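You operate a simulated robot arm through the tools that you are given. There is no shell and no other tool. Be economical: measure what you need, move in short steps, check, and stop when the job is done.

You run a simulated robot arm. Do the job below in one go: nothing can be reset, and whatever is moved stays where it is left.

JOB
Pack the orange tote on the top of the wooden bench. At the end: the grey steel block (marked "72") from the top of the wooden bench is in the orange tote; the silver square insert from the top of the wooden bench is on the silver small mesh basket; the blue rag stands where the silver square insert stood; the brown wire brush is in the orange tote; whatever was shut is shut again. Leave all else as you found it, and nothing knocked over.

Only the result counts: the job must be done as asked and must still hold three seconds after the hand-in. Knocking over, shifting, dropping, spilling or breaking anything else fails it.

ROBOT AND FRAMES
A 6-joint arm with a two-finger parallel gripper, fixed in place. Base frame: the origin is at the foot of the arm, x ahead of it, y to its left, z up; the work surface is at about z = 0.88. Lengths are in m, angles in degrees, forces in N, time in s.
With the tool pointing down near the work surface it reaches from about 0.24 to 0.64 m from the base axis. Its first joint turns from -66.0 to 66.0 degrees. Payload 2.7 kg.
The TCP is the grasp point between the finger pads, 0.023 m short of the fingertips. In the tool frame z runs along the fingers and y along their closing line. The gripper opens to 0.094 m. The fingers are 0.038 m wide and 0.01 m thick; the gripper's body (0.054 by 0.096 m) begins 0.039 m behind the TCP.
Orientation is that of the tool frame in the base frame, as a unit quaternion [w, x, y, z]. With the fingers straight down and closing along the base's y, the tool's x points along the base's -x, its y along +y and its z along -z.

CONTROLS
- The arm moves only by the tool servo_tool. Its argument "moves" is a list of rows, each a list of 6 numbers: the shift along the base's x, y, z in units of 300 mm (1.0 is 300 mm), then the turn, a rotation vector about the base's x, y, z in units of 45 degrees (1.0 is 45 degrees). In form: [[tx, ty, tz, wx, wy, wz], ...]. A call has 1 to 12 rows; each row is the pose to reach, as a shift and turn from the pose commanded when the call began. "fingers" is the gripper command, from -1 (fully open) to 1 (shut), values between in proportion, set as the call begins (left out, the last holds). A call with a number of a shift or a turn outside -1 to 1 is refused whole. A row lasts 0.2 s, in which the tool goes at most 0.05 m and 8.6 degrees; a call with a longer step from one row to the next is refused whole, and so is a gripper value outside its range. Where a pose cannot be reached the arm comes as near as it can. A force on the tool above 40 N (or 10 N above the force at the start of the call, whichever is more), or a blocked arm, ends the call early, and 0.2 s more pass. Each finger travels about 0.045 m/s and halts on what it meets, pressing with about 39 N; the grip force reading is that of the motor and also rises with nothing between the fingers. The clock runs only during rows and for 0.2 s after the last one: add rows that repeat a pose to give the fingers time. The reply holds the time, the measured pose of the TCP, the force on the tool along the base axes, the opening and the grip force, in the units named above and with some noise, with the torque about the TCP (base axes, N m) and any sound that the robot's microphone picked up, and new pictures: "pictures" is both (left out), scene, wrist or none.
- Cameras (640 x 400 px; columns grow to the right, rows downward): "scene" is fixed at [0.0926, -0.4563, 1.3938]; the picture's right is [0.52, -0.85, 0.00], its down [-0.57, -0.35, -0.74] and it looks along [0.63, 0.39, -0.67] (base axes); focal length 270 px, centre (320, 200). "wrist" rides on the gripper at [0.086, 0.016, -0.075] in the tool frame; the picture's right is [-0.18, 0.98, 0.00], its down [-0.58, -0.11, -0.81] and it looks along [-0.79, -0.15, 0.59] (tool axes); focal length 243 px, centre (320, 200). There is no depth. A picture from a camera that has moved, and an enlarged one, comes with that camera's place and axes in the base frame and with its lens.
- zoom(camera, box): a new picture of the part [left, top, right, bottom] of that camera's present view, enlarged. It takes no simulated time.
- sign_off(): hands the job in; it is judged then, once.

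Go step by step. Nothing tells you positions but the pictures and the camera data: compare them with the known pose of the tool, close in by small moves and look again before you grip or let go. The budget is 120 turns and 200 pictures, counting those below and the enlarged ones. Unless the task says otherwise, let go and move clear before handing in, and close with one line.

The tools are called after ">>>" by a JSON object that holds its "name" and its "arguments". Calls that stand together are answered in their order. servo_tool: Moves the arm, as the interface text tells. Its arguments: {"type":"object","properties":{"moves":{"type":"array","items":{"type":"array","items":{"type":"number"}}},"fingers":{"type":"number"},"pictures":{"type":"string","enum":["both","scene","wrist","none"]}},"required":["moves"]} The other tools are called the same way: zoom (camera, box) takes an enlarged picture of a part of a camera's view; sign_off () hands the job in.

At the start:

```text
time_s: 0.0
tcp_pos: [0.4207, -0.0495, 1.1887]
tcp_rot: [0.0, 0.0, 1.0, 0.0]
force: [0.7, -0.4, -0.4]
torque: [0.02, -0.01, -0.03]
gripper_width: 0.0938
gripper_force: 0.1
```

scene: 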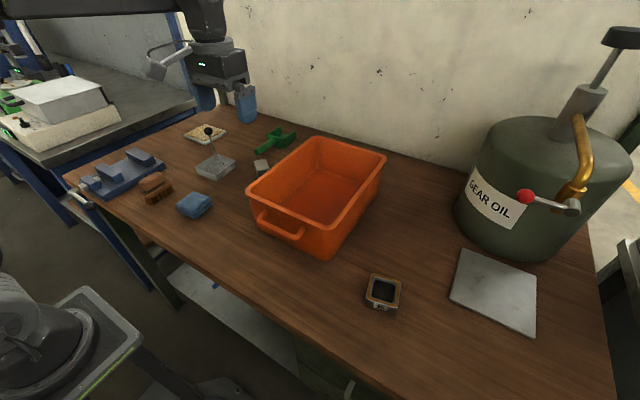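
wrist: 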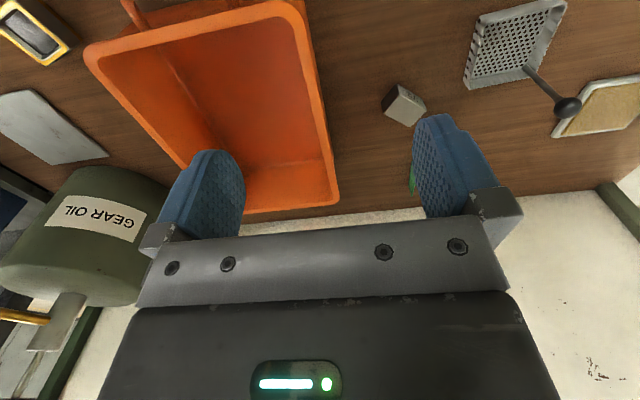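

I see the tote mid-bench, small items to the left of it, and a framed block and a flat plate to the right. I'll zoom in to identify them first.

>>> {"name": "zoom", "arguments": {"camera": "scene", "box": [60, 100, 300, 250]}}

>>> {"name": "zoom", "arguments": {"camera": "scene", "box": [340, 220, 580, 370]}}

>>> {"name": "zoom", "arguments": {"camera": "scene", "box": [180, 120, 290, 189]}}

>>> {"name": "zoom", "arguments": {"camera": "wrist", "box": [360, 0, 640, 175]}}

```text
2.67 times, centred on (180, 175) of scene
camera zoom: at [0.0926, -0.4563, 1.3938], right [0.52, -0.85, 0.0], down [-0.57, -0.35, -0.74], along [0.63, 0.39, -0.67], focal length 721 px, centre (693, 267)
```

zoom: 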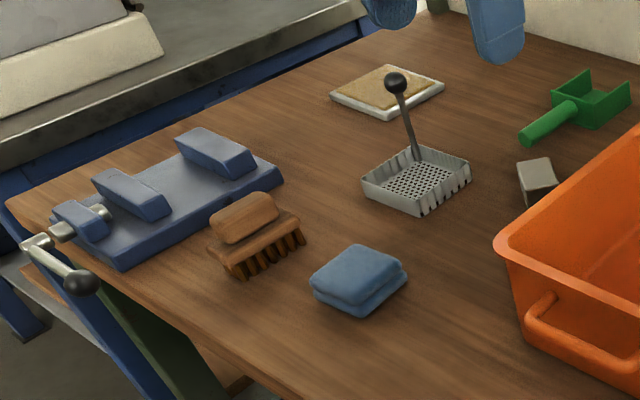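

```text
2.67 times, centred on (460, 295) of scene
camera zoom: at [0.0926, -0.4563, 1.3938], right [0.52, -0.85, 0.0], down [-0.57, -0.35, -0.74], along [0.63, 0.39, -0.67], focal length 721 px, centre (-53, -53)
```

zoom: 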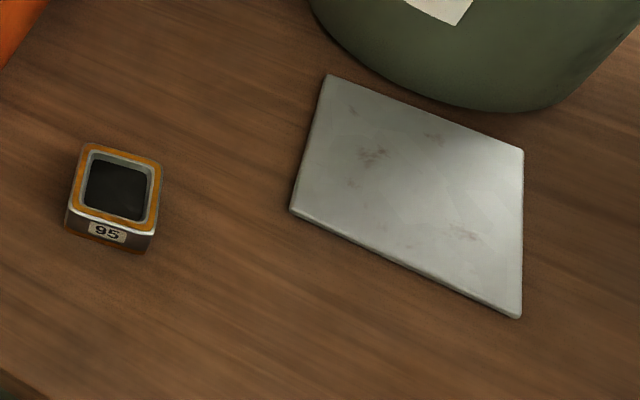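

```text
5.80 times, centred on (235, 154) of scene
camera zoom: at [0.0926, -0.4563, 1.3938], right [0.52, -0.85, 0.0], down [-0.57, -0.35, -0.74], along [0.63, 0.39, -0.67], focal length 1567 px, centre (813, 464)
```

zoom: 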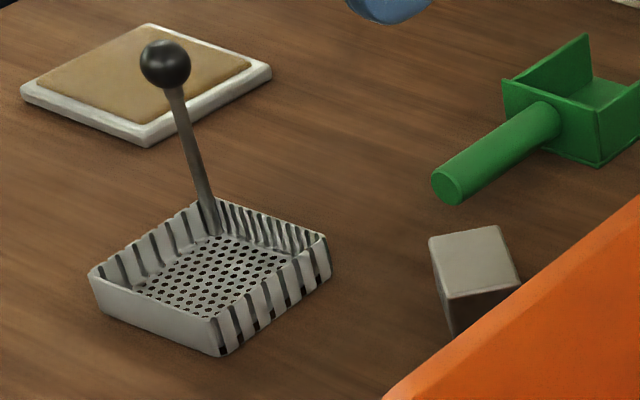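

```text
2.29 times, centred on (500, 88) of wrist
camera zoom: at [0.3344, -0.0338, 1.2629], right [0.18, 0.98, 0.0], down [0.58, -0.11, 0.81], along [0.79, -0.15, -0.59], focal length 555 px, centre (-91, 457)
```

zoom: 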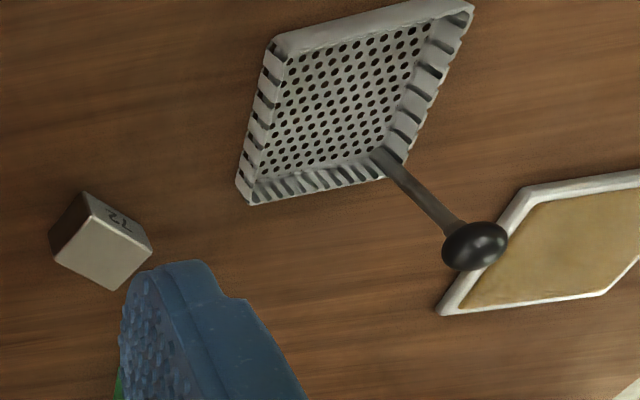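

The "72" block is about (0.585, 0.06), the basket with its leaning handle (0.53, 0.197), the rag (0.37, 0.11), the brush (0.36, 0.26) and the "95" square insert (0.38, -0.42). I'll hover near the block for a better look.

>>> {"name": "servo_tool", "arguments": {"moves": [[0.083, 0.083, -0.083, 0, 0, 0], [0.167, 0.167, -0.167, 0, 0, 0], [0.25, 0.25, -0.25, 0, 0, 0], [0.333, 0.333, -0.333, 0, 0, 0]], "fingers": -1, "pictures": "both"}}

>>> {"name": "zoom", "arguments": {"camera": "scene", "box": [360, 265, 410, 320]}}

```text
time_s: 1.0
tcp_pos: [0.521, 0.0519, 1.0882]
tcp_rot: [-0.001, 0.0, 1.0, -0.001]
force: [0.5, 0.4, -0.4]
torque: [0.0, 0.01, 0.02]
gripper_width: 0.0943
gripper_force: 0.1
camera wrist: at [0.4345, 0.0673, 1.1617], right [0.18, 0.98, 0.0], down [0.58, -0.11, 0.81], along [0.79, -0.15, -0.59], focal length 243 px, centre (320, 200)
```

scene: 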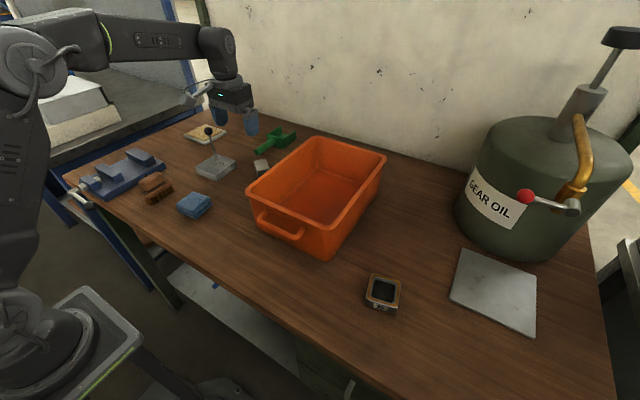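
wrist: 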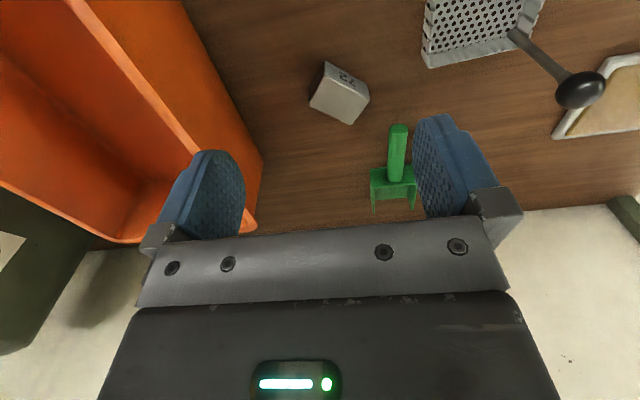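

```text
7.27 times, centred on (385, 292) of scene
camera zoom: at [0.0925, -0.4563, 1.3938], right [0.52, -0.85, 0.0], down [-0.57, -0.35, -0.74], along [0.63, 0.39, -0.67], focal length 1965 px, centre (-153, -473)
```

zoom: 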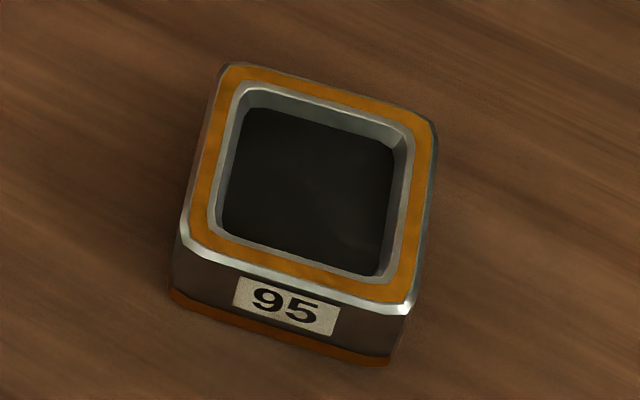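

The "95" piece is a silver square insert with an orange band. Now zooming in on the block for its exact orientation.

>>> {"name": "zoom", "arguments": {"camera": "wrist", "box": [290, 45, 390, 135]}}

>>> {"name": "zoom", "arguments": {"camera": "scene", "box": [235, 145, 295, 185]}}

```text
4.44 times, centred on (340, 90) of wrist
camera zoom: at [0.4345, 0.0673, 1.1617], right [0.18, 0.98, 0.0], down [0.58, -0.11, 0.81], along [0.79, -0.15, -0.59], focal length 1078 px, centre (231, 689)
```

zoom: 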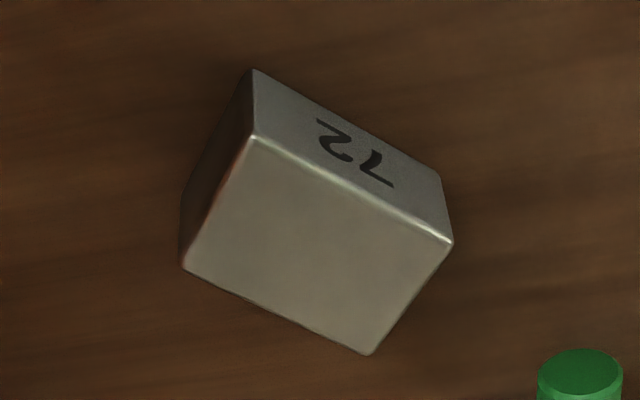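

```text
10.00 times, centred on (265, 165) of scene
camera zoom: at [0.0925, -0.4563, 1.3938], right [0.52, -0.85, 0.0], down [-0.57, -0.35, -0.74], along [0.63, 0.39, -0.67], focal length 2702 px, centre (870, 550)
```

zoom: 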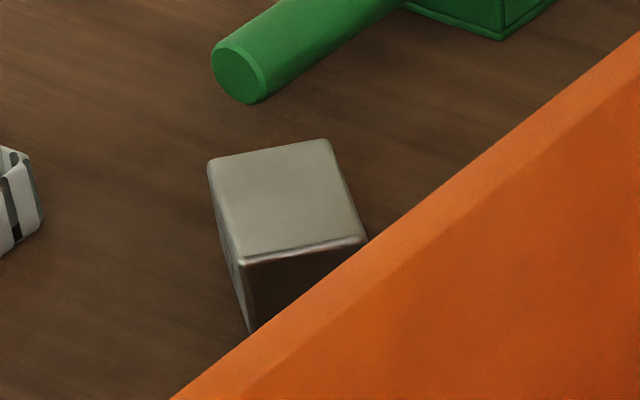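

Block top centre at (0.589, 0.0595), 56 × 37 mm, 33 mm high, long side at about 52°. I'll yaw -38° and hover above it.

>>> {"name": "servo_tool", "arguments": {"moves": [[0.05, 0.006, -0.07, 0, 0, -0.169], [0.1, 0.012, -0.14, 0, 0, -0.338], [0.15, 0.018, -0.21, 0, 0, -0.507], [0.2, 0.024, -0.28, 0, 0, -0.676], [0.228, 0.03, -0.35, 0, 0, -0.844], [0.228, 0.03, -0.35, 0, 0, -0.844]], "pictures": "both"}}

```text
time_s: 2.4
tcp_pos: [0.59, 0.0577, 0.9858]
tcp_rot: [0.0, 0.327, 0.945, 0.0]
force: [-0.2, -0.3, -0.3]
torque: [0.0, -0.01, -0.01]
gripper_width: 0.0938
gripper_force: 0.0
camera wrist: at [0.5314, 0.1242, 1.0583], right [0.75, 0.66, 0.0], down [0.39, -0.44, 0.81], along [0.53, -0.61, -0.59], focal length 243 px, centre (320, 200)
```

scene: 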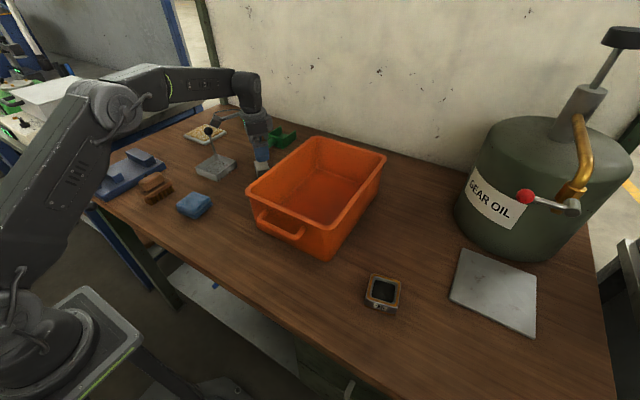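
wrist: 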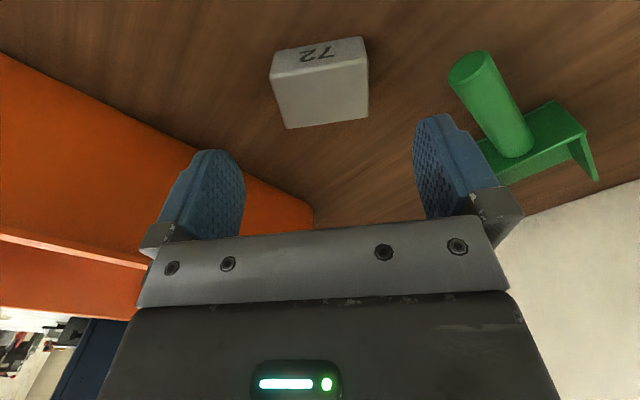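

The block is centred between the fingers. Descending straight to TCP z ≈ 0.907 and then closing.

>>> {"name": "servo_tool", "arguments": {"moves": [[0, 0.003, -0.1, 0, 0, 0], [0, 0.003, -0.18, 0, 0, 0], [0, 0.003, -0.235, 0, 0, 0], [0, 0.003, -0.262, 0, 0, 0]], "pictures": "wrist"}}

>>> {"name": "servo_tool", "arguments": {"moves": [[0, 0, 0, 0, 0, 0], [0, 0, 0, 0, 0, 0], [0, 0, 0, 0, 0, 0], [0, 0, 0, 0, 0, 0]], "fingers": 1, "pictures": "wrist"}}

```text
time_s: 3.4
tcp_pos: [0.5896, 0.061, 0.9055]
tcp_rot: [-0.001, 0.325, 0.946, 0.0]
force: [0.6, 0.2, 0.0]
torque: [0.0, 0.01, 0.04]
gripper_width: 0.0941
gripper_force: 0.0
camera wrist: at [0.5308, 0.126, 0.9794], right [0.75, 0.66, 0.0], down [0.39, -0.44, 0.81], along [0.53, -0.6, -0.59], focal length 243 px, centre (320, 200)
```

wrist: 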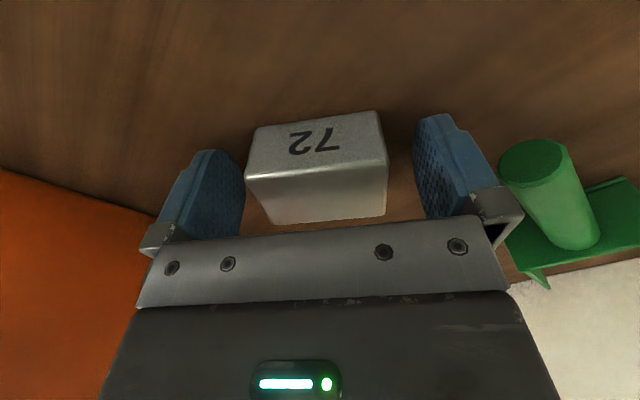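

```text
time_s: 4.4
tcp_pos: [0.5899, 0.0608, 0.906]
tcp_rot: [0.0, 0.326, 0.946, 0.0]
force: [0.6, 1.0, -0.1]
torque: [0.03, -0.06, -0.04]
gripper_width: 0.0599
gripper_force: 38.8
camera wrist: at [0.5309, 0.126, 0.9797], right [0.75, 0.66, 0.0], down [0.39, -0.44, 0.81], along [0.53, -0.6, -0.59], focal length 243 px, centre (320, 200)
```

wrist: 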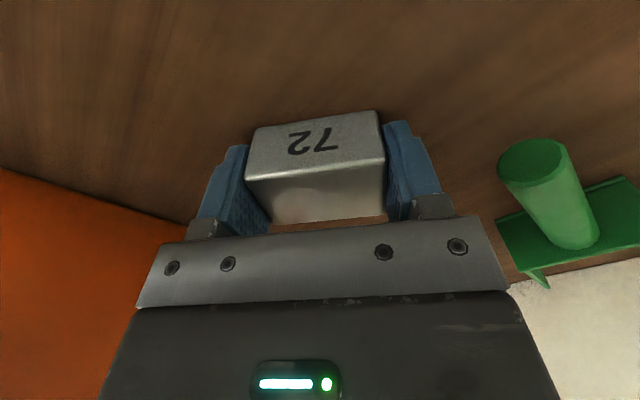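

Block is gripped (0.060 m). Lifting to z ≈ 1.13 and moving over the tote, turning the yaw back.

>>> {"name": "servo_tool", "arguments": {"moves": [[0, 0, 0.15, 0, 0, 0], [0, 0, 0.3, 0, 0, 0], [0, 0, 0.45, 0, 0, 0], [0, 0, 0.6, 0, 0, 0], [0, 0, 0.73, 0, 0, 0], [-0.02, -0.13, 0.73, 0, 0, 0.14], [-0.045, -0.26, 0.73, 0, 0, 0.28], [-0.07, -0.39, 0.73, 0, 0, 0.42], [-0.09, -0.52, 0.73, 0, 0, 0.56], [-0.11, -0.65, 0.73, 0, 0, 0.7], [-0.133, -0.767, 0.73, 0, 0, 0.844], [-0.133, -0.767, 0.73, 0, 0, 0.844]], "pictures": "both"}}

```text
time_s: 7.0
tcp_pos: [0.5486, -0.1705, 1.1245]
tcp_rot: [0.0, -0.001, 1.0, 0.0]
force: [0.1, -0.4, -6.6]
torque: [0.01, 0.02, -0.02]
gripper_width: 0.0599
gripper_force: 39.2
camera wrist: at [0.4628, -0.1546, 1.1986], right [0.18, 0.98, 0.0], down [0.58, -0.11, 0.81], along [0.79, -0.15, -0.59], focal length 243 px, centre (320, 200)
```

scene: 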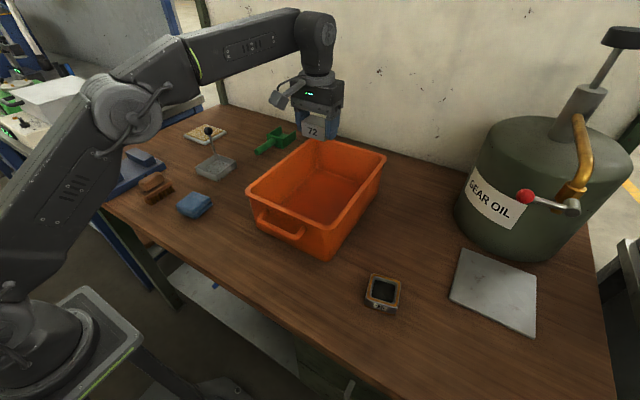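
wrist: 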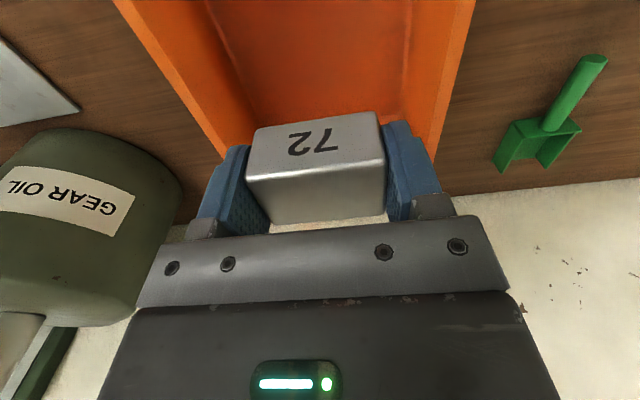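

Rim works out at about z 0.98 and the tote spans x 0.42–0.73, y -0.275 to -0.06. I'll lower the block at (0.58, -0.17).

>>> {"name": "servo_tool", "arguments": {"moves": [[0.1, 0, -0.08, 0, 0, 0], [0.1, 0, -0.22, 0, 0, 0], [0.1, 0, -0.36, 0, 0, 0], [0.1, 0, -0.5, 0, 0, 0], [0.1, 0, -0.6, 0, 0, 0], [0.1, 0, -0.65, 0, 0, 0]], "pictures": "both"}}

```text
time_s: 8.4
tcp_pos: [0.5782, -0.1695, 0.9285]
tcp_rot: [0.0, 0.0, 1.0, 0.0]
force: [-0.4, 0.2, -6.1]
torque: [0.0, 0.04, 0.0]
gripper_width: 0.0598
gripper_force: 39.3
camera wrist: at [0.4925, -0.1544, 1.0025], right [0.18, 0.98, 0.0], down [0.58, -0.11, 0.81], along [0.79, -0.15, -0.59], focal length 243 px, centre (320, 200)
```

scene: 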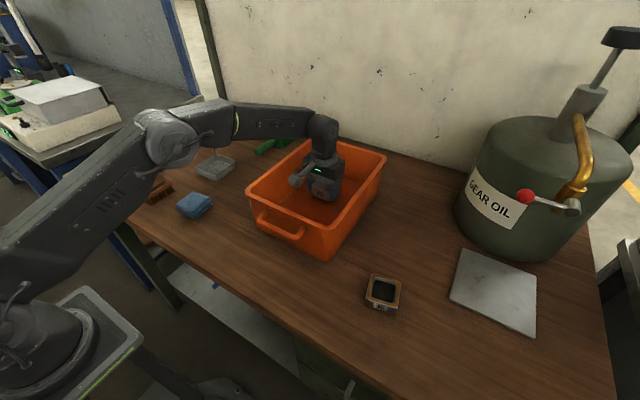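
wrist: 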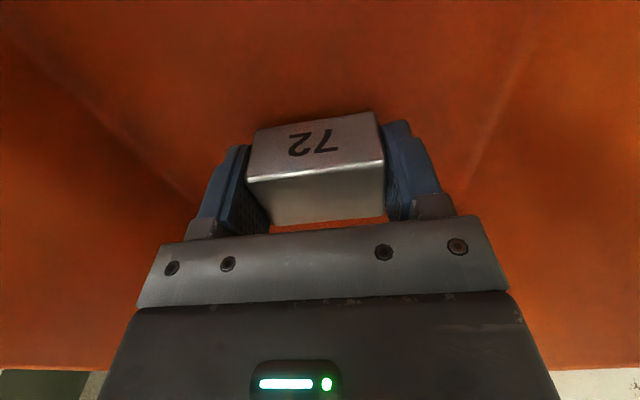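

Still hanging free (‑6 N weight). Creeping down in 3 mm steps until contact shows.

>>> {"name": "servo_tool", "arguments": {"moves": [[0, 0, -0.012, 0, 0, 0], [0, 0, -0.025, 0, 0, 0], [0, 0, -0.037, 0, 0, 0], [0, 0, -0.05, 0, 0, 0]], "pictures": "none"}}

```text
time_s: 9.4
tcp_pos: [0.579, -0.17, 0.9145]
tcp_rot: [0.0, 0.0, 1.0, 0.001]
force: [0.1, -0.6, -6.4]
torque: [0.0, -0.02, -0.02]
gripper_width: 0.06
gripper_force: 38.9
```

>>> {"name": "servo_tool", "arguments": {"moves": [[0, 0, -0.007, 0, 0, 0], [0, 0, -0.013, 0, 0, 0]], "pictures": "none"}}

```text
time_s: 10.0
tcp_pos: [0.5802, -0.1706, 0.9138]
tcp_rot: [0.002, 0.0, 1.0, -0.001]
force: [-7.2, 1.8, 16.9]
torque: [0.41, 0.62, 0.08]
gripper_width: 0.06
gripper_force: 38.8
```

Contact felt. Easing off slightly, then opening and lifting.

>>> {"name": "servo_tool", "arguments": {"moves": [[0, 0, 0.009, 0, 0, 0]], "pictures": "none"}}

>>> {"name": "servo_tool", "arguments": {"moves": [[0, 0, 0, 0, 0, 0], [0, 0, 0, 0, 0, 0], [0, 0, 0, 0, 0, 0], [0, 0, 0, 0, 0, 0], [0, 0, 0.08, 0, 0, 0], [0, 0, 0.24, 0, 0, 0], [0, 0, 0.4, 0, 0, 0], [0, 0, 0.56, 0, 0, 0], [0, 0, 0.7, 0, 0, 0]], "fingers": -0.7, "pictures": "both"}}

```text
time_s: 10.4
tcp_pos: [0.5795, -0.1711, 0.9132]
tcp_rot: [0.002, 0.0, 1.0, -0.001]
force: [1.4, -1.9, 7.8]
torque: [0.09, 0.26, 0.08]
gripper_width: 0.0598
gripper_force: 39.4
```

```text
time_s: 12.4
tcp_pos: [0.5723, -0.1692, 1.12]
tcp_rot: [-0.001, 0.0, 1.0, 0.0]
force: [0.0, 0.1, 0.3]
torque: [0.02, -0.01, 0.03]
gripper_width: 0.0799
gripper_force: 0.1
out of reach, approached as far as the arm can: row 9
camera wrist: at [0.4859, -0.1535, 1.1942], right [0.18, 0.98, 0.0], down [0.58, -0.11, 0.81], along [0.79, -0.15, -0.59], focal length 243 px, centre (320, 200)
```

scene: 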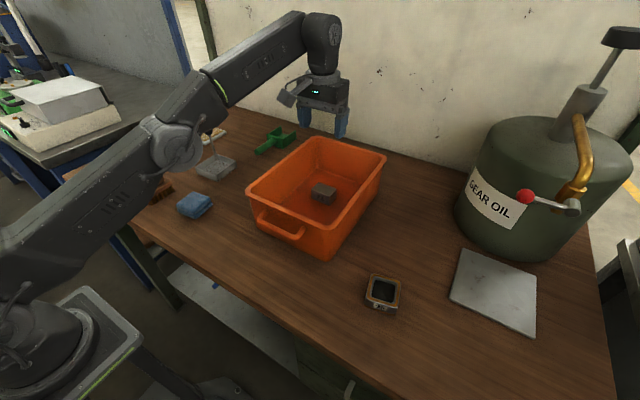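
wrist: 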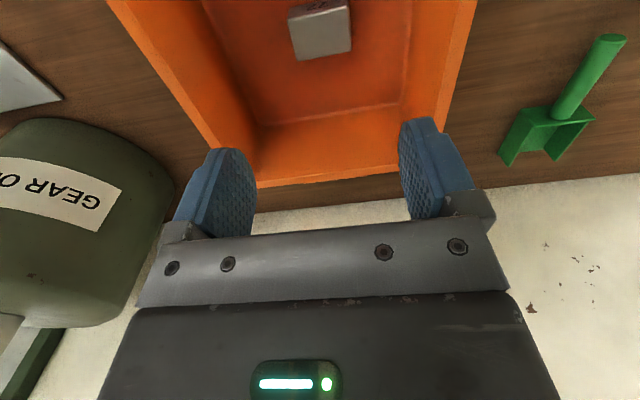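

Block sits upright in the tote. Moving toward the brush.

>>> {"name": "servo_tool", "arguments": {"moves": [[-0.09, 0.11, 0, 0, 0, 0], [-0.18, 0.22, 0, 0, 0, 0], [-0.27, 0.33, 0, 0, 0, 0], [-0.36, 0.44, 0, 0, 0, 0], [-0.45, 0.55, 0, 0, 0, 0], [-0.54, 0.66, 0, 0, 0, 0], [-0.63, 0.77, 0, 0, 0, 0], [-0.7, 0.88, 0, 0, 0, 0]], "fingers": -1, "pictures": "none"}}

>>> {"name": "servo_tool", "arguments": {"moves": [[0.0, 0.1, 0, 0, 0, 0], [0.0, 0.2, 0, 0, 0, 0], [0, 0.3, 0, 0, 0, 0], [0, 0.38, 0, 0, 0, 0], [0, 0.38, 0, 0, 0, 0]], "pictures": "both"}}

```text
time_s: 14.2
tcp_pos: [0.3631, 0.0961, 1.1206]
tcp_rot: [0.0, 0.0, 1.0, 0.0]
force: [0.7, -0.7, -0.3]
torque: [-0.01, -0.03, 0.02]
gripper_width: 0.0939
gripper_force: 0.1
```

```text
time_s: 15.4
tcp_pos: [0.3645, 0.2109, 1.1203]
tcp_rot: [0.0, 0.0, 1.0, 0.001]
force: [0.5, -0.6, -0.8]
torque: [0.0, 0.0, -0.01]
gripper_width: 0.094
gripper_force: 0.1
camera wrist: at [0.2771, 0.2258, 1.1951], right [0.18, 0.98, 0.0], down [0.58, -0.11, 0.81], along [0.79, -0.15, -0.59], focal length 243 px, centre (320, 200)
```

scene: 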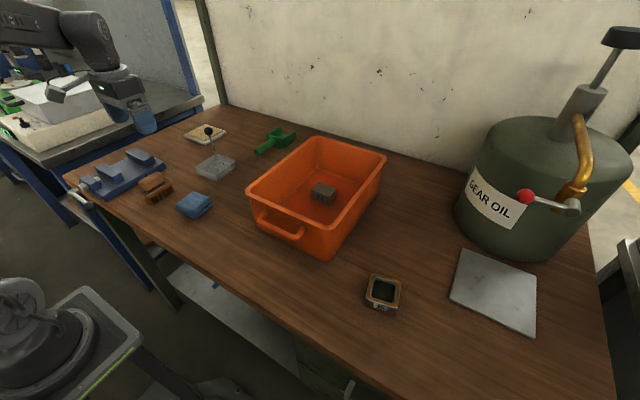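
wrist: 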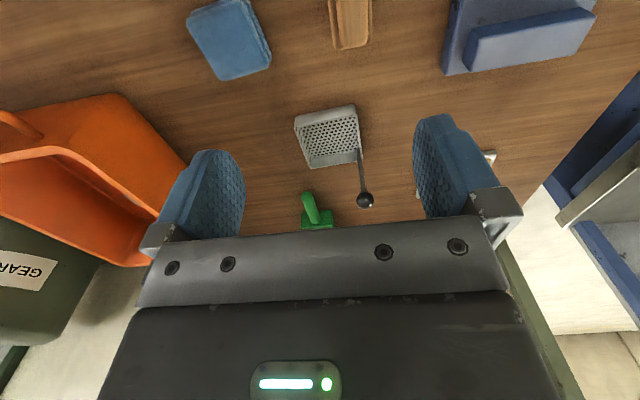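

The brush is cut off in the wrist view; zooming in the scene for it and the rag, both unobstructed now.

>>> {"name": "zoom", "arguments": {"camera": "scene", "box": [130, 160, 220, 225]}}

>>> {"name": "servo_tool", "arguments": {"moves": [[-0.08, 0.02, 0.08, 0, 0, 0], [-0.16, 0.04, 0.16, 0, 0, 0], [-0.24, 0.06, 0.2, 0, 0, 0], [-0.26, 0.06, 0.2, 0, 0, 0]], "pictures": "wrist"}}

```text
6.15 times, centred on (175, 192) of scene
camera zoom: at [0.0926, -0.4562, 1.3938], right [0.52, -0.85, 0.0], down [-0.57, -0.35, -0.74], along [0.63, 0.39, -0.67], focal length 1663 px, centre (1212, 246)
```

zoom: 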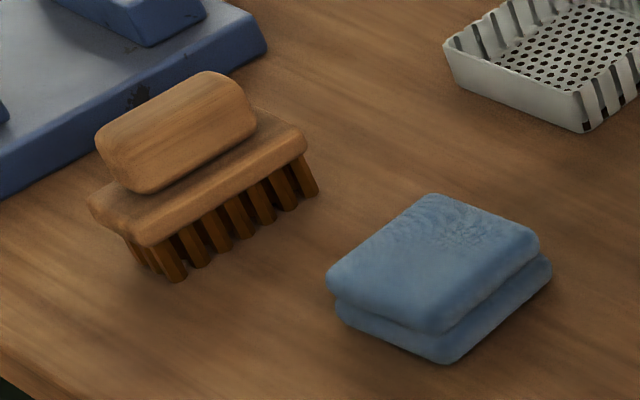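

```text
time_s: 16.4
tcp_pos: [0.2856, 0.2266, 1.1811]
tcp_rot: [0.0, -0.001, 1.0, -0.001]
force: [-0.2, 0.4, 0.4]
torque: [0.0, 0.03, -0.04]
gripper_width: 0.0942
gripper_force: 0.1
camera wrist: at [0.1992, 0.2432, 1.255], right [0.18, 0.98, 0.0], down [0.58, -0.11, 0.81], along [0.79, -0.15, -0.59], focal length 243 px, centre (320, 200)
```

wrist: 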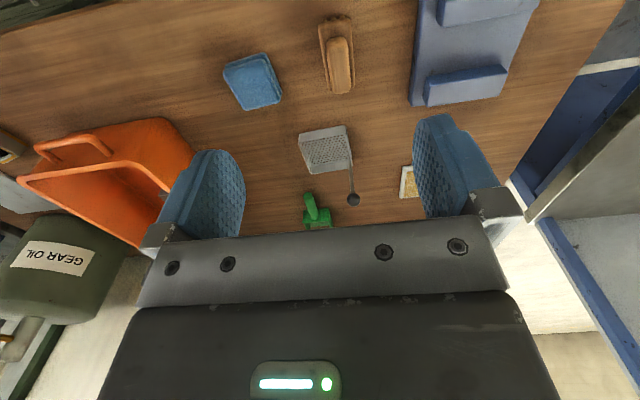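

>>> {"name": "zoom", "arguments": {"camera": "wrist", "box": [210, 0, 430, 130]}}

```text
2.91 times, centred on (320, 65) of wrist
camera zoom: at [0.1992, 0.2432, 1.255], right [0.18, 0.98, 0.0], down [0.58, -0.11, 0.81], along [0.79, -0.15, -0.59], focal length 706 px, centre (320, 593)
```

zoom: 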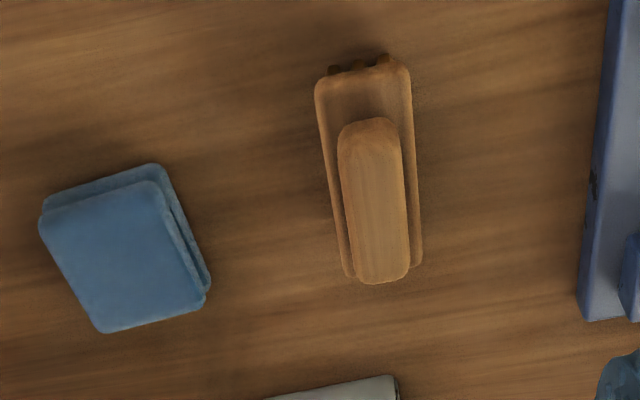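

Brush centre is about (0.351, 0.240), base top z ≈ 0.912, handle top ≈ 0.943, lying along x. I'll hover above it with the fingers closing along y.

>>> {"name": "servo_tool", "arguments": {"moves": [[0.06, 0.01, -0.13, 0, 0, -0.04], [0.12, 0.02, -0.26, 0, 0, -0.04], [0.18, 0.035, -0.39, 0, 0, -0.04], [0.217, 0.043, -0.52, 0, 0, -0.04], [0.217, 0.043, -0.6, 0, 0, -0.04], [0.217, 0.043, -0.6, 0, 0, -0.04]], "pictures": "both"}}

>>> {"name": "zoom", "arguments": {"camera": "scene", "box": [100, 110, 220, 210]}}

```text
time_s: 17.8
tcp_pos: [0.3506, 0.24, 0.9998]
tcp_rot: [0.0, 0.016, 1.0, 0.0]
force: [-1.3, -0.3, 0.2]
torque: [0.01, 0.02, 0.03]
gripper_width: 0.0941
gripper_force: 0.1
camera wrist: at [0.2639, 0.2588, 1.0743], right [0.21, 0.98, 0.0], down [0.58, -0.13, 0.81], along [0.79, -0.17, -0.59], focal length 243 px, centre (320, 200)
```

scene: 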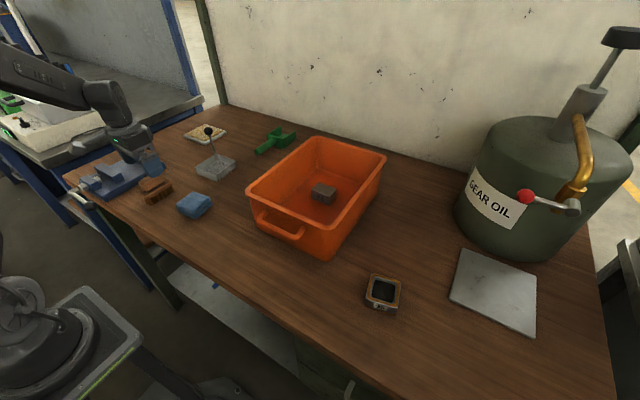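
wrist: 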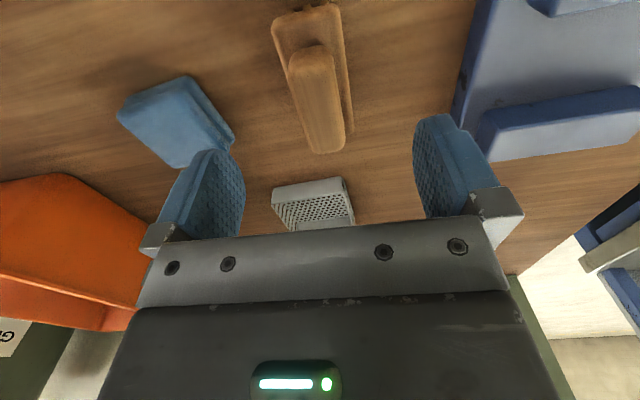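

```text
4.00 times, centred on (160, 160) of scene
camera zoom: at [0.0926, -0.4563, 1.3938], right [0.52, -0.85, 0.0], down [-0.57, -0.35, -0.74], along [0.63, 0.39, -0.67], focal length 1081 px, centre (960, 360)
```

zoom: 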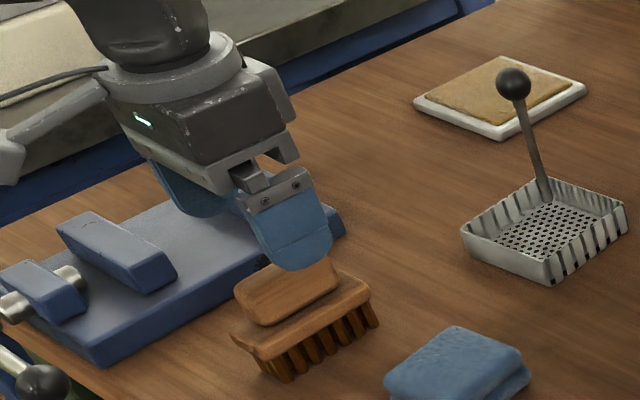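

Alignment good. Descending to z ≈ 0.914 around the brush base and closing.

>>> {"name": "servo_tool", "arguments": {"moves": [[0, 0, -0.09, 0, 0, 0], [0, 0, -0.17, 0, 0, 0], [0, 0, -0.24, 0, 0, 0], [0, 0, -0.285, 0, 0, 0]], "pictures": "wrist"}}

>>> {"name": "servo_tool", "arguments": {"moves": [[0, 0, 0, 0, 0, 0], [0, 0, 0, 0, 0, 0], [0, 0, 0, 0, 0, 0], [0, 0, 0, 0, 0, 0], [0, 0, 0, 0, 0, 0]], "fingers": 1, "pictures": "wrist"}}

```text
time_s: 18.8
tcp_pos: [0.3505, 0.2401, 0.9143]
tcp_rot: [0.0, 0.015, 1.0, 0.0]
force: [0.7, -0.3, 0.4]
torque: [0.01, 0.0, 0.0]
gripper_width: 0.0939
gripper_force: 0.0
camera wrist: at [0.2646, 0.2582, 0.9884], right [0.21, 0.98, 0.0], down [0.58, -0.13, 0.81], along [0.79, -0.17, -0.59], focal length 243 px, centre (320, 200)
```

wrist: 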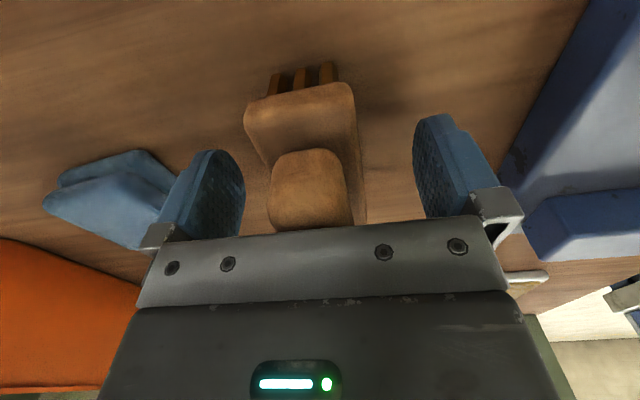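

```text
time_s: 20.0
tcp_pos: [0.3506, 0.2403, 0.9147]
tcp_rot: [0.0, 0.016, 1.0, 0.001]
force: [0.6, -0.5, 0.5]
torque: [0.01, -0.07, 0.0]
gripper_width: 0.0392
gripper_force: 39.3
camera wrist: at [0.2646, 0.2582, 0.9886], right [0.21, 0.98, 0.0], down [0.58, -0.13, 0.81], along [0.79, -0.17, -0.59], focal length 243 px, centre (320, 200)
```

wrist: 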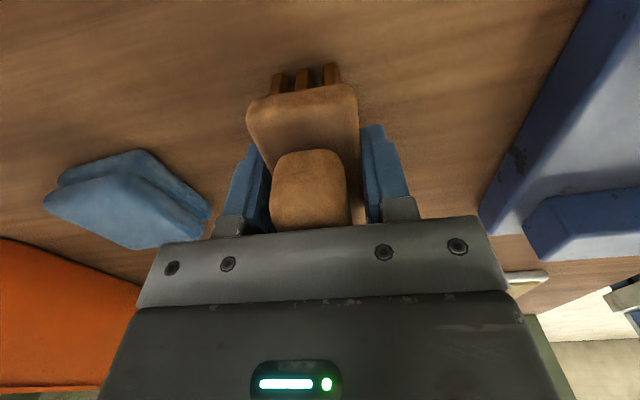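

Brush gripped (0.039 m). Lifting and carrying toward the tote in two legs, yawing -43° so the wrist camera stays clear of the tote's front rim.

>>> {"name": "servo_tool", "arguments": {"moves": [[0, 0, 0.15, 0, 0, 0], [0, 0, 0.3, 0, 0, 0], [0, 0, 0.45, 0, 0, 0], [0, 0, 0.6, 0, 0, 0], [0, 0, 0.7, 0, 0, 0], [0.05, -0.14, 0.7, 0, 0, -0.05], [0.1, -0.28, 0.7, 0, 0, -0.15], [0.15, -0.42, 0.7, 0, 0, -0.25], [0.2, -0.56, 0.7, 0, 0, -0.35], [0.25, -0.7, 0.7, 0, 0, -0.45], [0.3, -0.84, 0.7, 0, 0, -0.55], [0.33, -0.95, 0.7, 0, 0, -0.65]], "pictures": "none"}}

>>> {"name": "servo_tool", "arguments": {"moves": [[0.05, -0.12, 0, 0, 0, -0.1], [0.1, -0.24, 0, 0, 0, -0.2], [0.15, -0.36, 0, 0, 0, -0.3], [0.185, -0.467, 0, 0, 0, -0.31], [0.185, -0.467, 0, 0, 0, -0.31]], "pictures": "both"}}

```text
time_s: 22.6
tcp_pos: [0.4499, -0.0446, 1.1252]
tcp_rot: [0.0, 0.269, 0.963, 0.0]
force: [-0.8, -0.5, -1.0]
torque: [0.0, -0.02, 0.0]
gripper_width: 0.0392
gripper_force: 39.5
```

```text
time_s: 23.8
tcp_pos: [0.5059, -0.1834, 1.1256]
tcp_rot: [0.0, 0.384, 0.924, 0.001]
force: [-0.3, 0.8, -1.2]
torque: [-0.02, 0.03, -0.01]
gripper_width: 0.0394
gripper_force: 38.6
camera wrist: at [0.4551, -0.1119, 1.1998], right [0.83, 0.56, 0.0], down [0.33, -0.49, 0.81], along [0.46, -0.67, -0.59], focal length 243 px, centre (320, 200)
```

scene: 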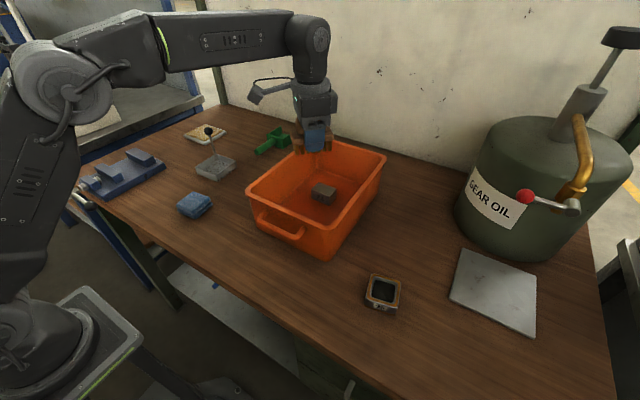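
wrist: 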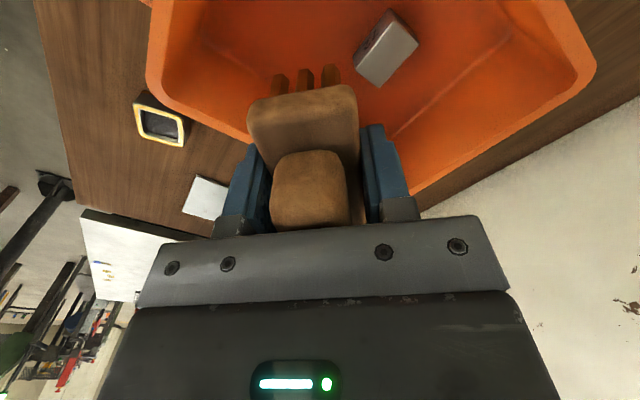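

Block confirmed at (0.58, -0.17), and the target spot for the brush is clear. Lowering to just above the floor.

>>> {"name": "servo_tool", "arguments": {"moves": [[0, 0, -0.14, 0, 0, 0], [0, 0, -0.28, 0, 0, 0], [0, 0, -0.42, 0, 0, 0], [0, 0, -0.54, 0, 0, 0], [0, 0, -0.62, 0, 0, 0], [0, 0, -0.655, 0, 0, 0]], "pictures": "both"}}

>>> {"name": "zoom", "arguments": {"camera": "scene", "box": [230, 120, 400, 270]}}

```text
time_s: 25.2
tcp_pos: [0.5057, -0.1847, 0.928]
tcp_rot: [0.001, 0.384, 0.923, 0.0]
force: [0.0, -0.2, -0.6]
torque: [0.01, 0.04, -0.01]
gripper_width: 0.0394
gripper_force: 38.7
camera wrist: at [0.4556, -0.1129, 1.0025], right [0.83, 0.56, 0.0], down [0.33, -0.49, 0.81], along [0.46, -0.67, -0.59], focal length 243 px, centre (320, 200)
```

scene: 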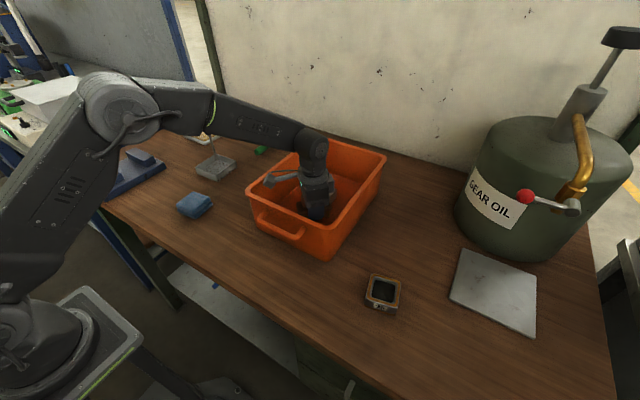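
wrist: 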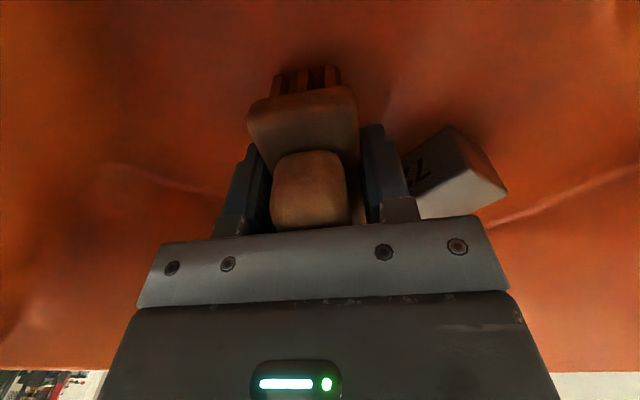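

```text
2.67 times, centred on (315, 195) of scene
camera zoom: at [0.0926, -0.4563, 1.3938], right [0.52, -0.85, 0.0], down [-0.57, -0.35, -0.74], along [0.63, 0.39, -0.67], focal length 721 px, centre (333, 213)
```

zoom: 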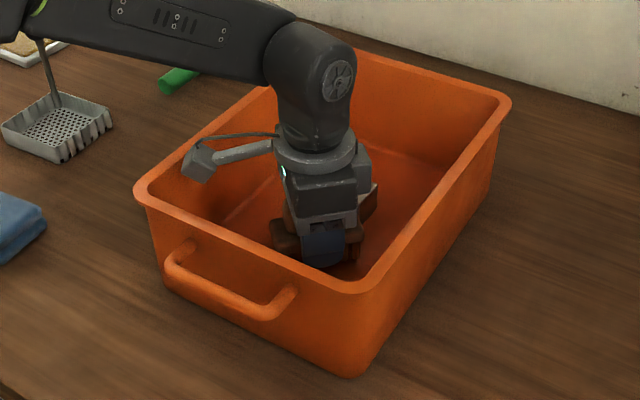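

Camera head stays inside the rim. Creeping down to contact.

>>> {"name": "servo_tool", "arguments": {"moves": [[0, 0, -0.008, 0, 0, 0], [0, 0, -0.016, 0, 0, 0], [0, 0, -0.022, 0, 0, 0]], "pictures": "none"}}

```text
time_s: 26.0
tcp_pos: [0.5051, -0.185, 0.9231]
tcp_rot: [0.0, 0.382, 0.924, 0.0]
force: [-1.1, -0.4, 0.9]
torque: [-0.02, -0.03, 0.0]
gripper_width: 0.0394
gripper_force: 39.3
```

Contact begun. Opening only part-way (to spare the block) and lifting.

>>> {"name": "servo_tool", "arguments": {"moves": [[0, 0, -0.003, 0, 0, 0], [0, 0, -0.003, 0, 0, 0], [0, 0, -0.003, 0, 0, 0], [0, 0, 0.06, 0, 0, 0], [0, 0, 0.2, 0, 0, 0], [0, 0, 0.35, 0, 0, 0], [0, 0, 0.5, 0, 0, 0], [0, 0, 0.65, 0, 0, 0]], "fingers": -0.2, "pictures": "both"}}

>>> {"name": "zoom", "arguments": {"camera": "scene", "box": [230, 120, 400, 270]}}

```text
time_s: 27.8
tcp_pos: [0.5061, -0.1832, 1.118]
tcp_rot: [0.0, 0.383, 0.924, 0.0]
force: [0.3, 0.0, 0.4]
torque: [0.02, 0.01, -0.04]
gripper_width: 0.0563
gripper_force: 0.0
camera wrist: at [0.4561, -0.1115, 1.1922], right [0.83, 0.56, 0.0], down [0.33, -0.49, 0.81], along [0.46, -0.67, -0.59], focal length 243 px, centre (320, 200)
```

scene: 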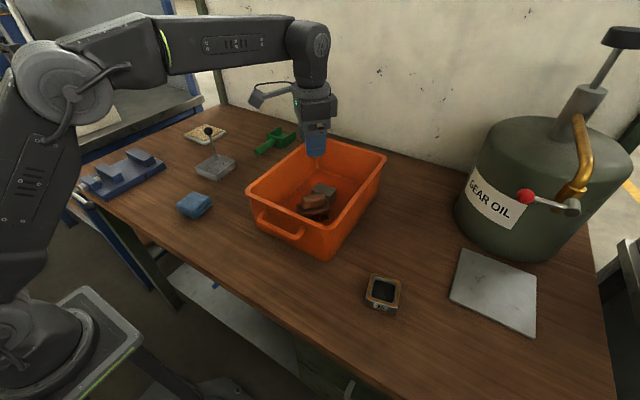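
wrist: 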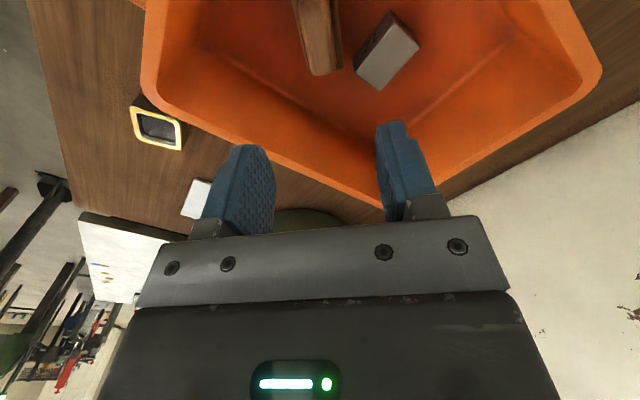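

```text
2.67 times, centred on (315, 195) of scene
camera zoom: at [0.0926, -0.4563, 1.3938], right [0.52, -0.85, 0.0], down [-0.57, -0.35, -0.74], along [0.63, 0.39, -0.67], focal length 721 px, centre (333, 213)
```

zoom: 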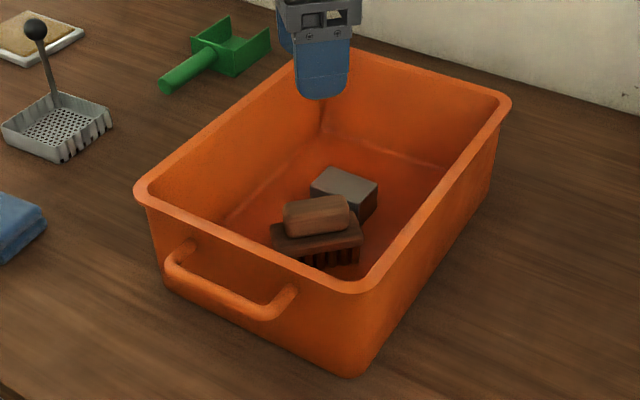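

Brush and block are both upright in the tote. Before fetching the insert I need precise basket geometry, so I'll zoom the scene on the basket and the insert.

>>> {"name": "zoom", "arguments": {"camera": "scene", "box": [190, 120, 245, 185]}}

>>> {"name": "servo_tool", "arguments": {"moves": [[-0.08, 0.1, 0, 0, 0, 0.14], [-0.16, 0.2, 0, 0, 0, 0.28], [-0.24, 0.3, 0, 0, 0, 0.42], [-0.32, 0.4, 0, 0, 0, 0.56], [-0.32, 0.52, 0, 0, 0, 0.7], [-0.3, 0.66, 0, 0, 0, 0.84], [-0.28, 0.8, 0, 0, 0, 1.0], [-0.27, 0.95, 0, 0, 0, 1.0]], "pictures": "wrist"}}

```text
6.15 times, centred on (218, 152) of scene
camera zoom: at [0.0926, -0.4563, 1.3938], right [0.52, -0.85, 0.0], down [-0.57, -0.35, -0.74], along [0.63, 0.39, -0.67], focal length 1663 px, centre (951, 492)
```

zoom: 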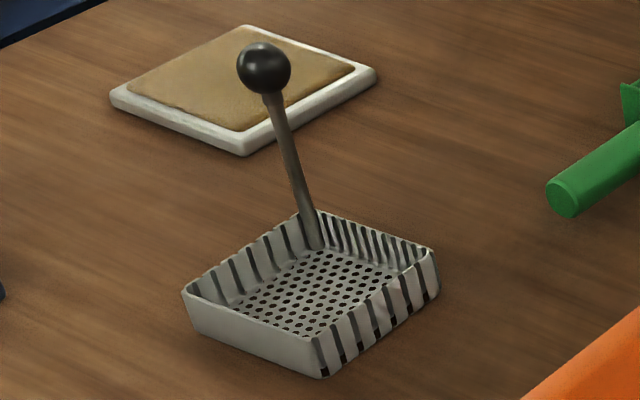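

```text
time_s: 29.6
tcp_pos: [0.4258, 0.1004, 1.1171]
tcp_rot: [0.0, 0.0, 1.0, 0.0]
force: [-0.7, 0.1, 1.1]
torque: [-0.03, -0.03, -0.02]
gripper_width: 0.0564
gripper_force: 0.0
camera wrist: at [0.3384, 0.1154, 1.1912], right [0.18, 0.98, 0.0], down [0.58, -0.11, 0.81], along [0.79, -0.15, -0.59], focal length 243 px, centre (320, 200)
```

wrist: 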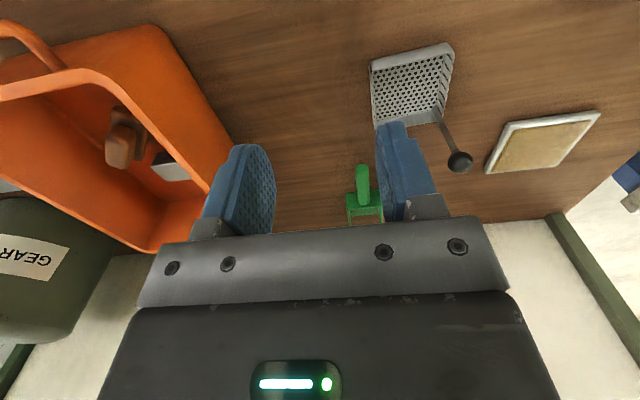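

>>> {"name": "servo_tool", "arguments": {"moves": [[-0.05, 0.12, 0, 0, 0, 0], [-0.1, 0.24, -0.05, 0, 0, 0], [-0.1, 0.3, -0.1, 0, 0, 0]], "pictures": "none"}}

>>> {"name": "zoom", "arguments": {"camera": "wrist", "box": [270, 30, 430, 190]}}

```text
time_s: 30.4
tcp_pos: [0.3937, 0.1897, 1.087]
tcp_rot: [-0.001, 0.0, 1.0, 0.001]
force: [-0.5, 0.2, -0.3]
torque: [0.02, -0.02, -0.03]
gripper_width: 0.0565
gripper_force: 0.1
```

```text
2.50 times, centred on (350, 110) of wrist
camera zoom: at [0.3076, 0.206, 1.161], right [0.18, 0.98, 0.0], down [0.58, -0.11, 0.81], along [0.79, -0.15, -0.59], focal length 606 px, centre (245, 425)
```

zoom: 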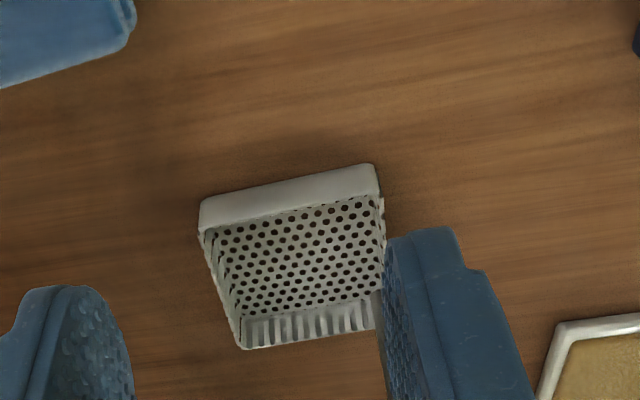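

Basket: outer x 0.483–0.573, y 0.150–0.238, wall top ≈ 0.906; handle knob refined to (0.559, 0.235, 0.993). I'll tilt the tool about 5° away from the handle, then go to the insert with the same tilt for picking and placing.

>>> {"name": "servo_tool", "arguments": {"moves": [[0, -0.02, 0.1, 0, -0.11, 0], [0, -0.16, 0.12, 0, -0.11, 0], [0, -0.32, 0.12, 0, -0.11, 0], [0, -0.48, 0.12, 0, -0.11, 0], [0, -0.64, 0.12, 0, -0.11, 0], [0, -0.8, 0.12, 0, -0.11, 0], [0, -0.96, 0.12, 0, -0.11, 0]], "fingers": -1, "pictures": "none"}}

>>> {"name": "servo_tool", "arguments": {"moves": [[-0.01, -0.14, 0, 0, 0, 0.05], [-0.02, -0.28, 0, 0, 0, 0.1], [-0.03, -0.42, 0, 0, 0, 0.15], [-0.04, -0.56, -0.05, 0, 0, 0.2], [-0.04, -0.7, -0.1, 0, 0, 0.25], [-0.04, -0.84, -0.15, 0, 0, 0.284], [-0.04, -0.98, -0.2, 0, 0, 0.284]], "pictures": "both"}}

```text
time_s: 32.0
tcp_pos: [0.3948, -0.0988, 1.1215]
tcp_rot: [0.043, -0.002, 0.999, 0.0]
force: [-0.1, 0.8, -1.2]
torque: [-0.01, 0.02, 0.04]
gripper_width: 0.0941
gripper_force: 0.1
```

```text
time_s: 33.6
tcp_pos: [0.3818, -0.3926, 1.0634]
tcp_rot: [0.044, -0.11, 0.993, 0.005]
force: [-0.3, 0.3, 0.4]
torque: [0.01, 0.03, -0.01]
gripper_width: 0.0941
gripper_force: 0.0
camera wrist: at [0.2885, -0.3972, 1.13], right [-0.04, 1.0, 0.02], down [0.52, 0.01, 0.85], along [0.85, 0.04, -0.52], focal length 243 px, centre (320, 200)
```

scene: 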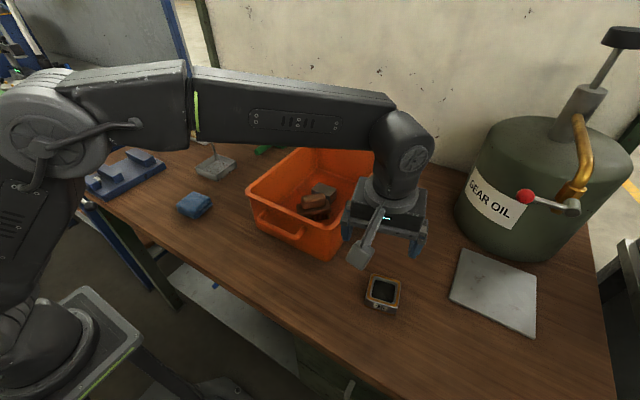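
wrist: 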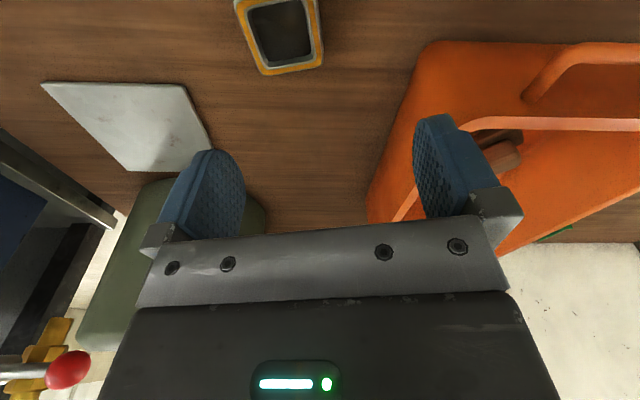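

The insert is at the edge of the wrist view; backing off a little for a full look.

>>> {"name": "servo_tool", "arguments": {"moves": [[-0.12, -0.06, 0.0, 0, 0, 0], [-0.2, -0.08, 0.0, 0, 0, 0]], "pictures": "none"}}

>>> {"name": "zoom", "arguments": {"camera": "wrist", "box": [250, 0, 390, 120]}}

```text
time_s: 34.2
tcp_pos: [0.3224, -0.4158, 1.0639]
tcp_rot: [0.044, -0.111, 0.993, 0.004]
force: [-0.1, -0.6, -0.4]
torque: [0.03, 0.02, 0.02]
gripper_width: 0.0945
gripper_force: 0.0
```

```text
3.33 times, centred on (320, 60) of wrist
camera zoom: at [0.2279, -0.4207, 1.13], right [-0.04, 1.0, 0.02], down [0.52, 0.01, 0.85], along [0.85, 0.04, -0.52], focal length 809 px, centre (320, 667)
```

zoom: 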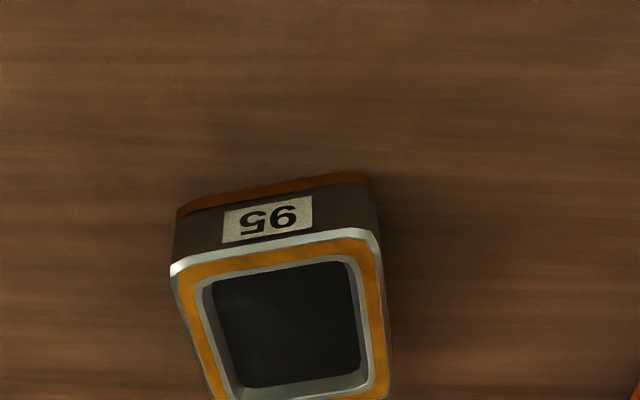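

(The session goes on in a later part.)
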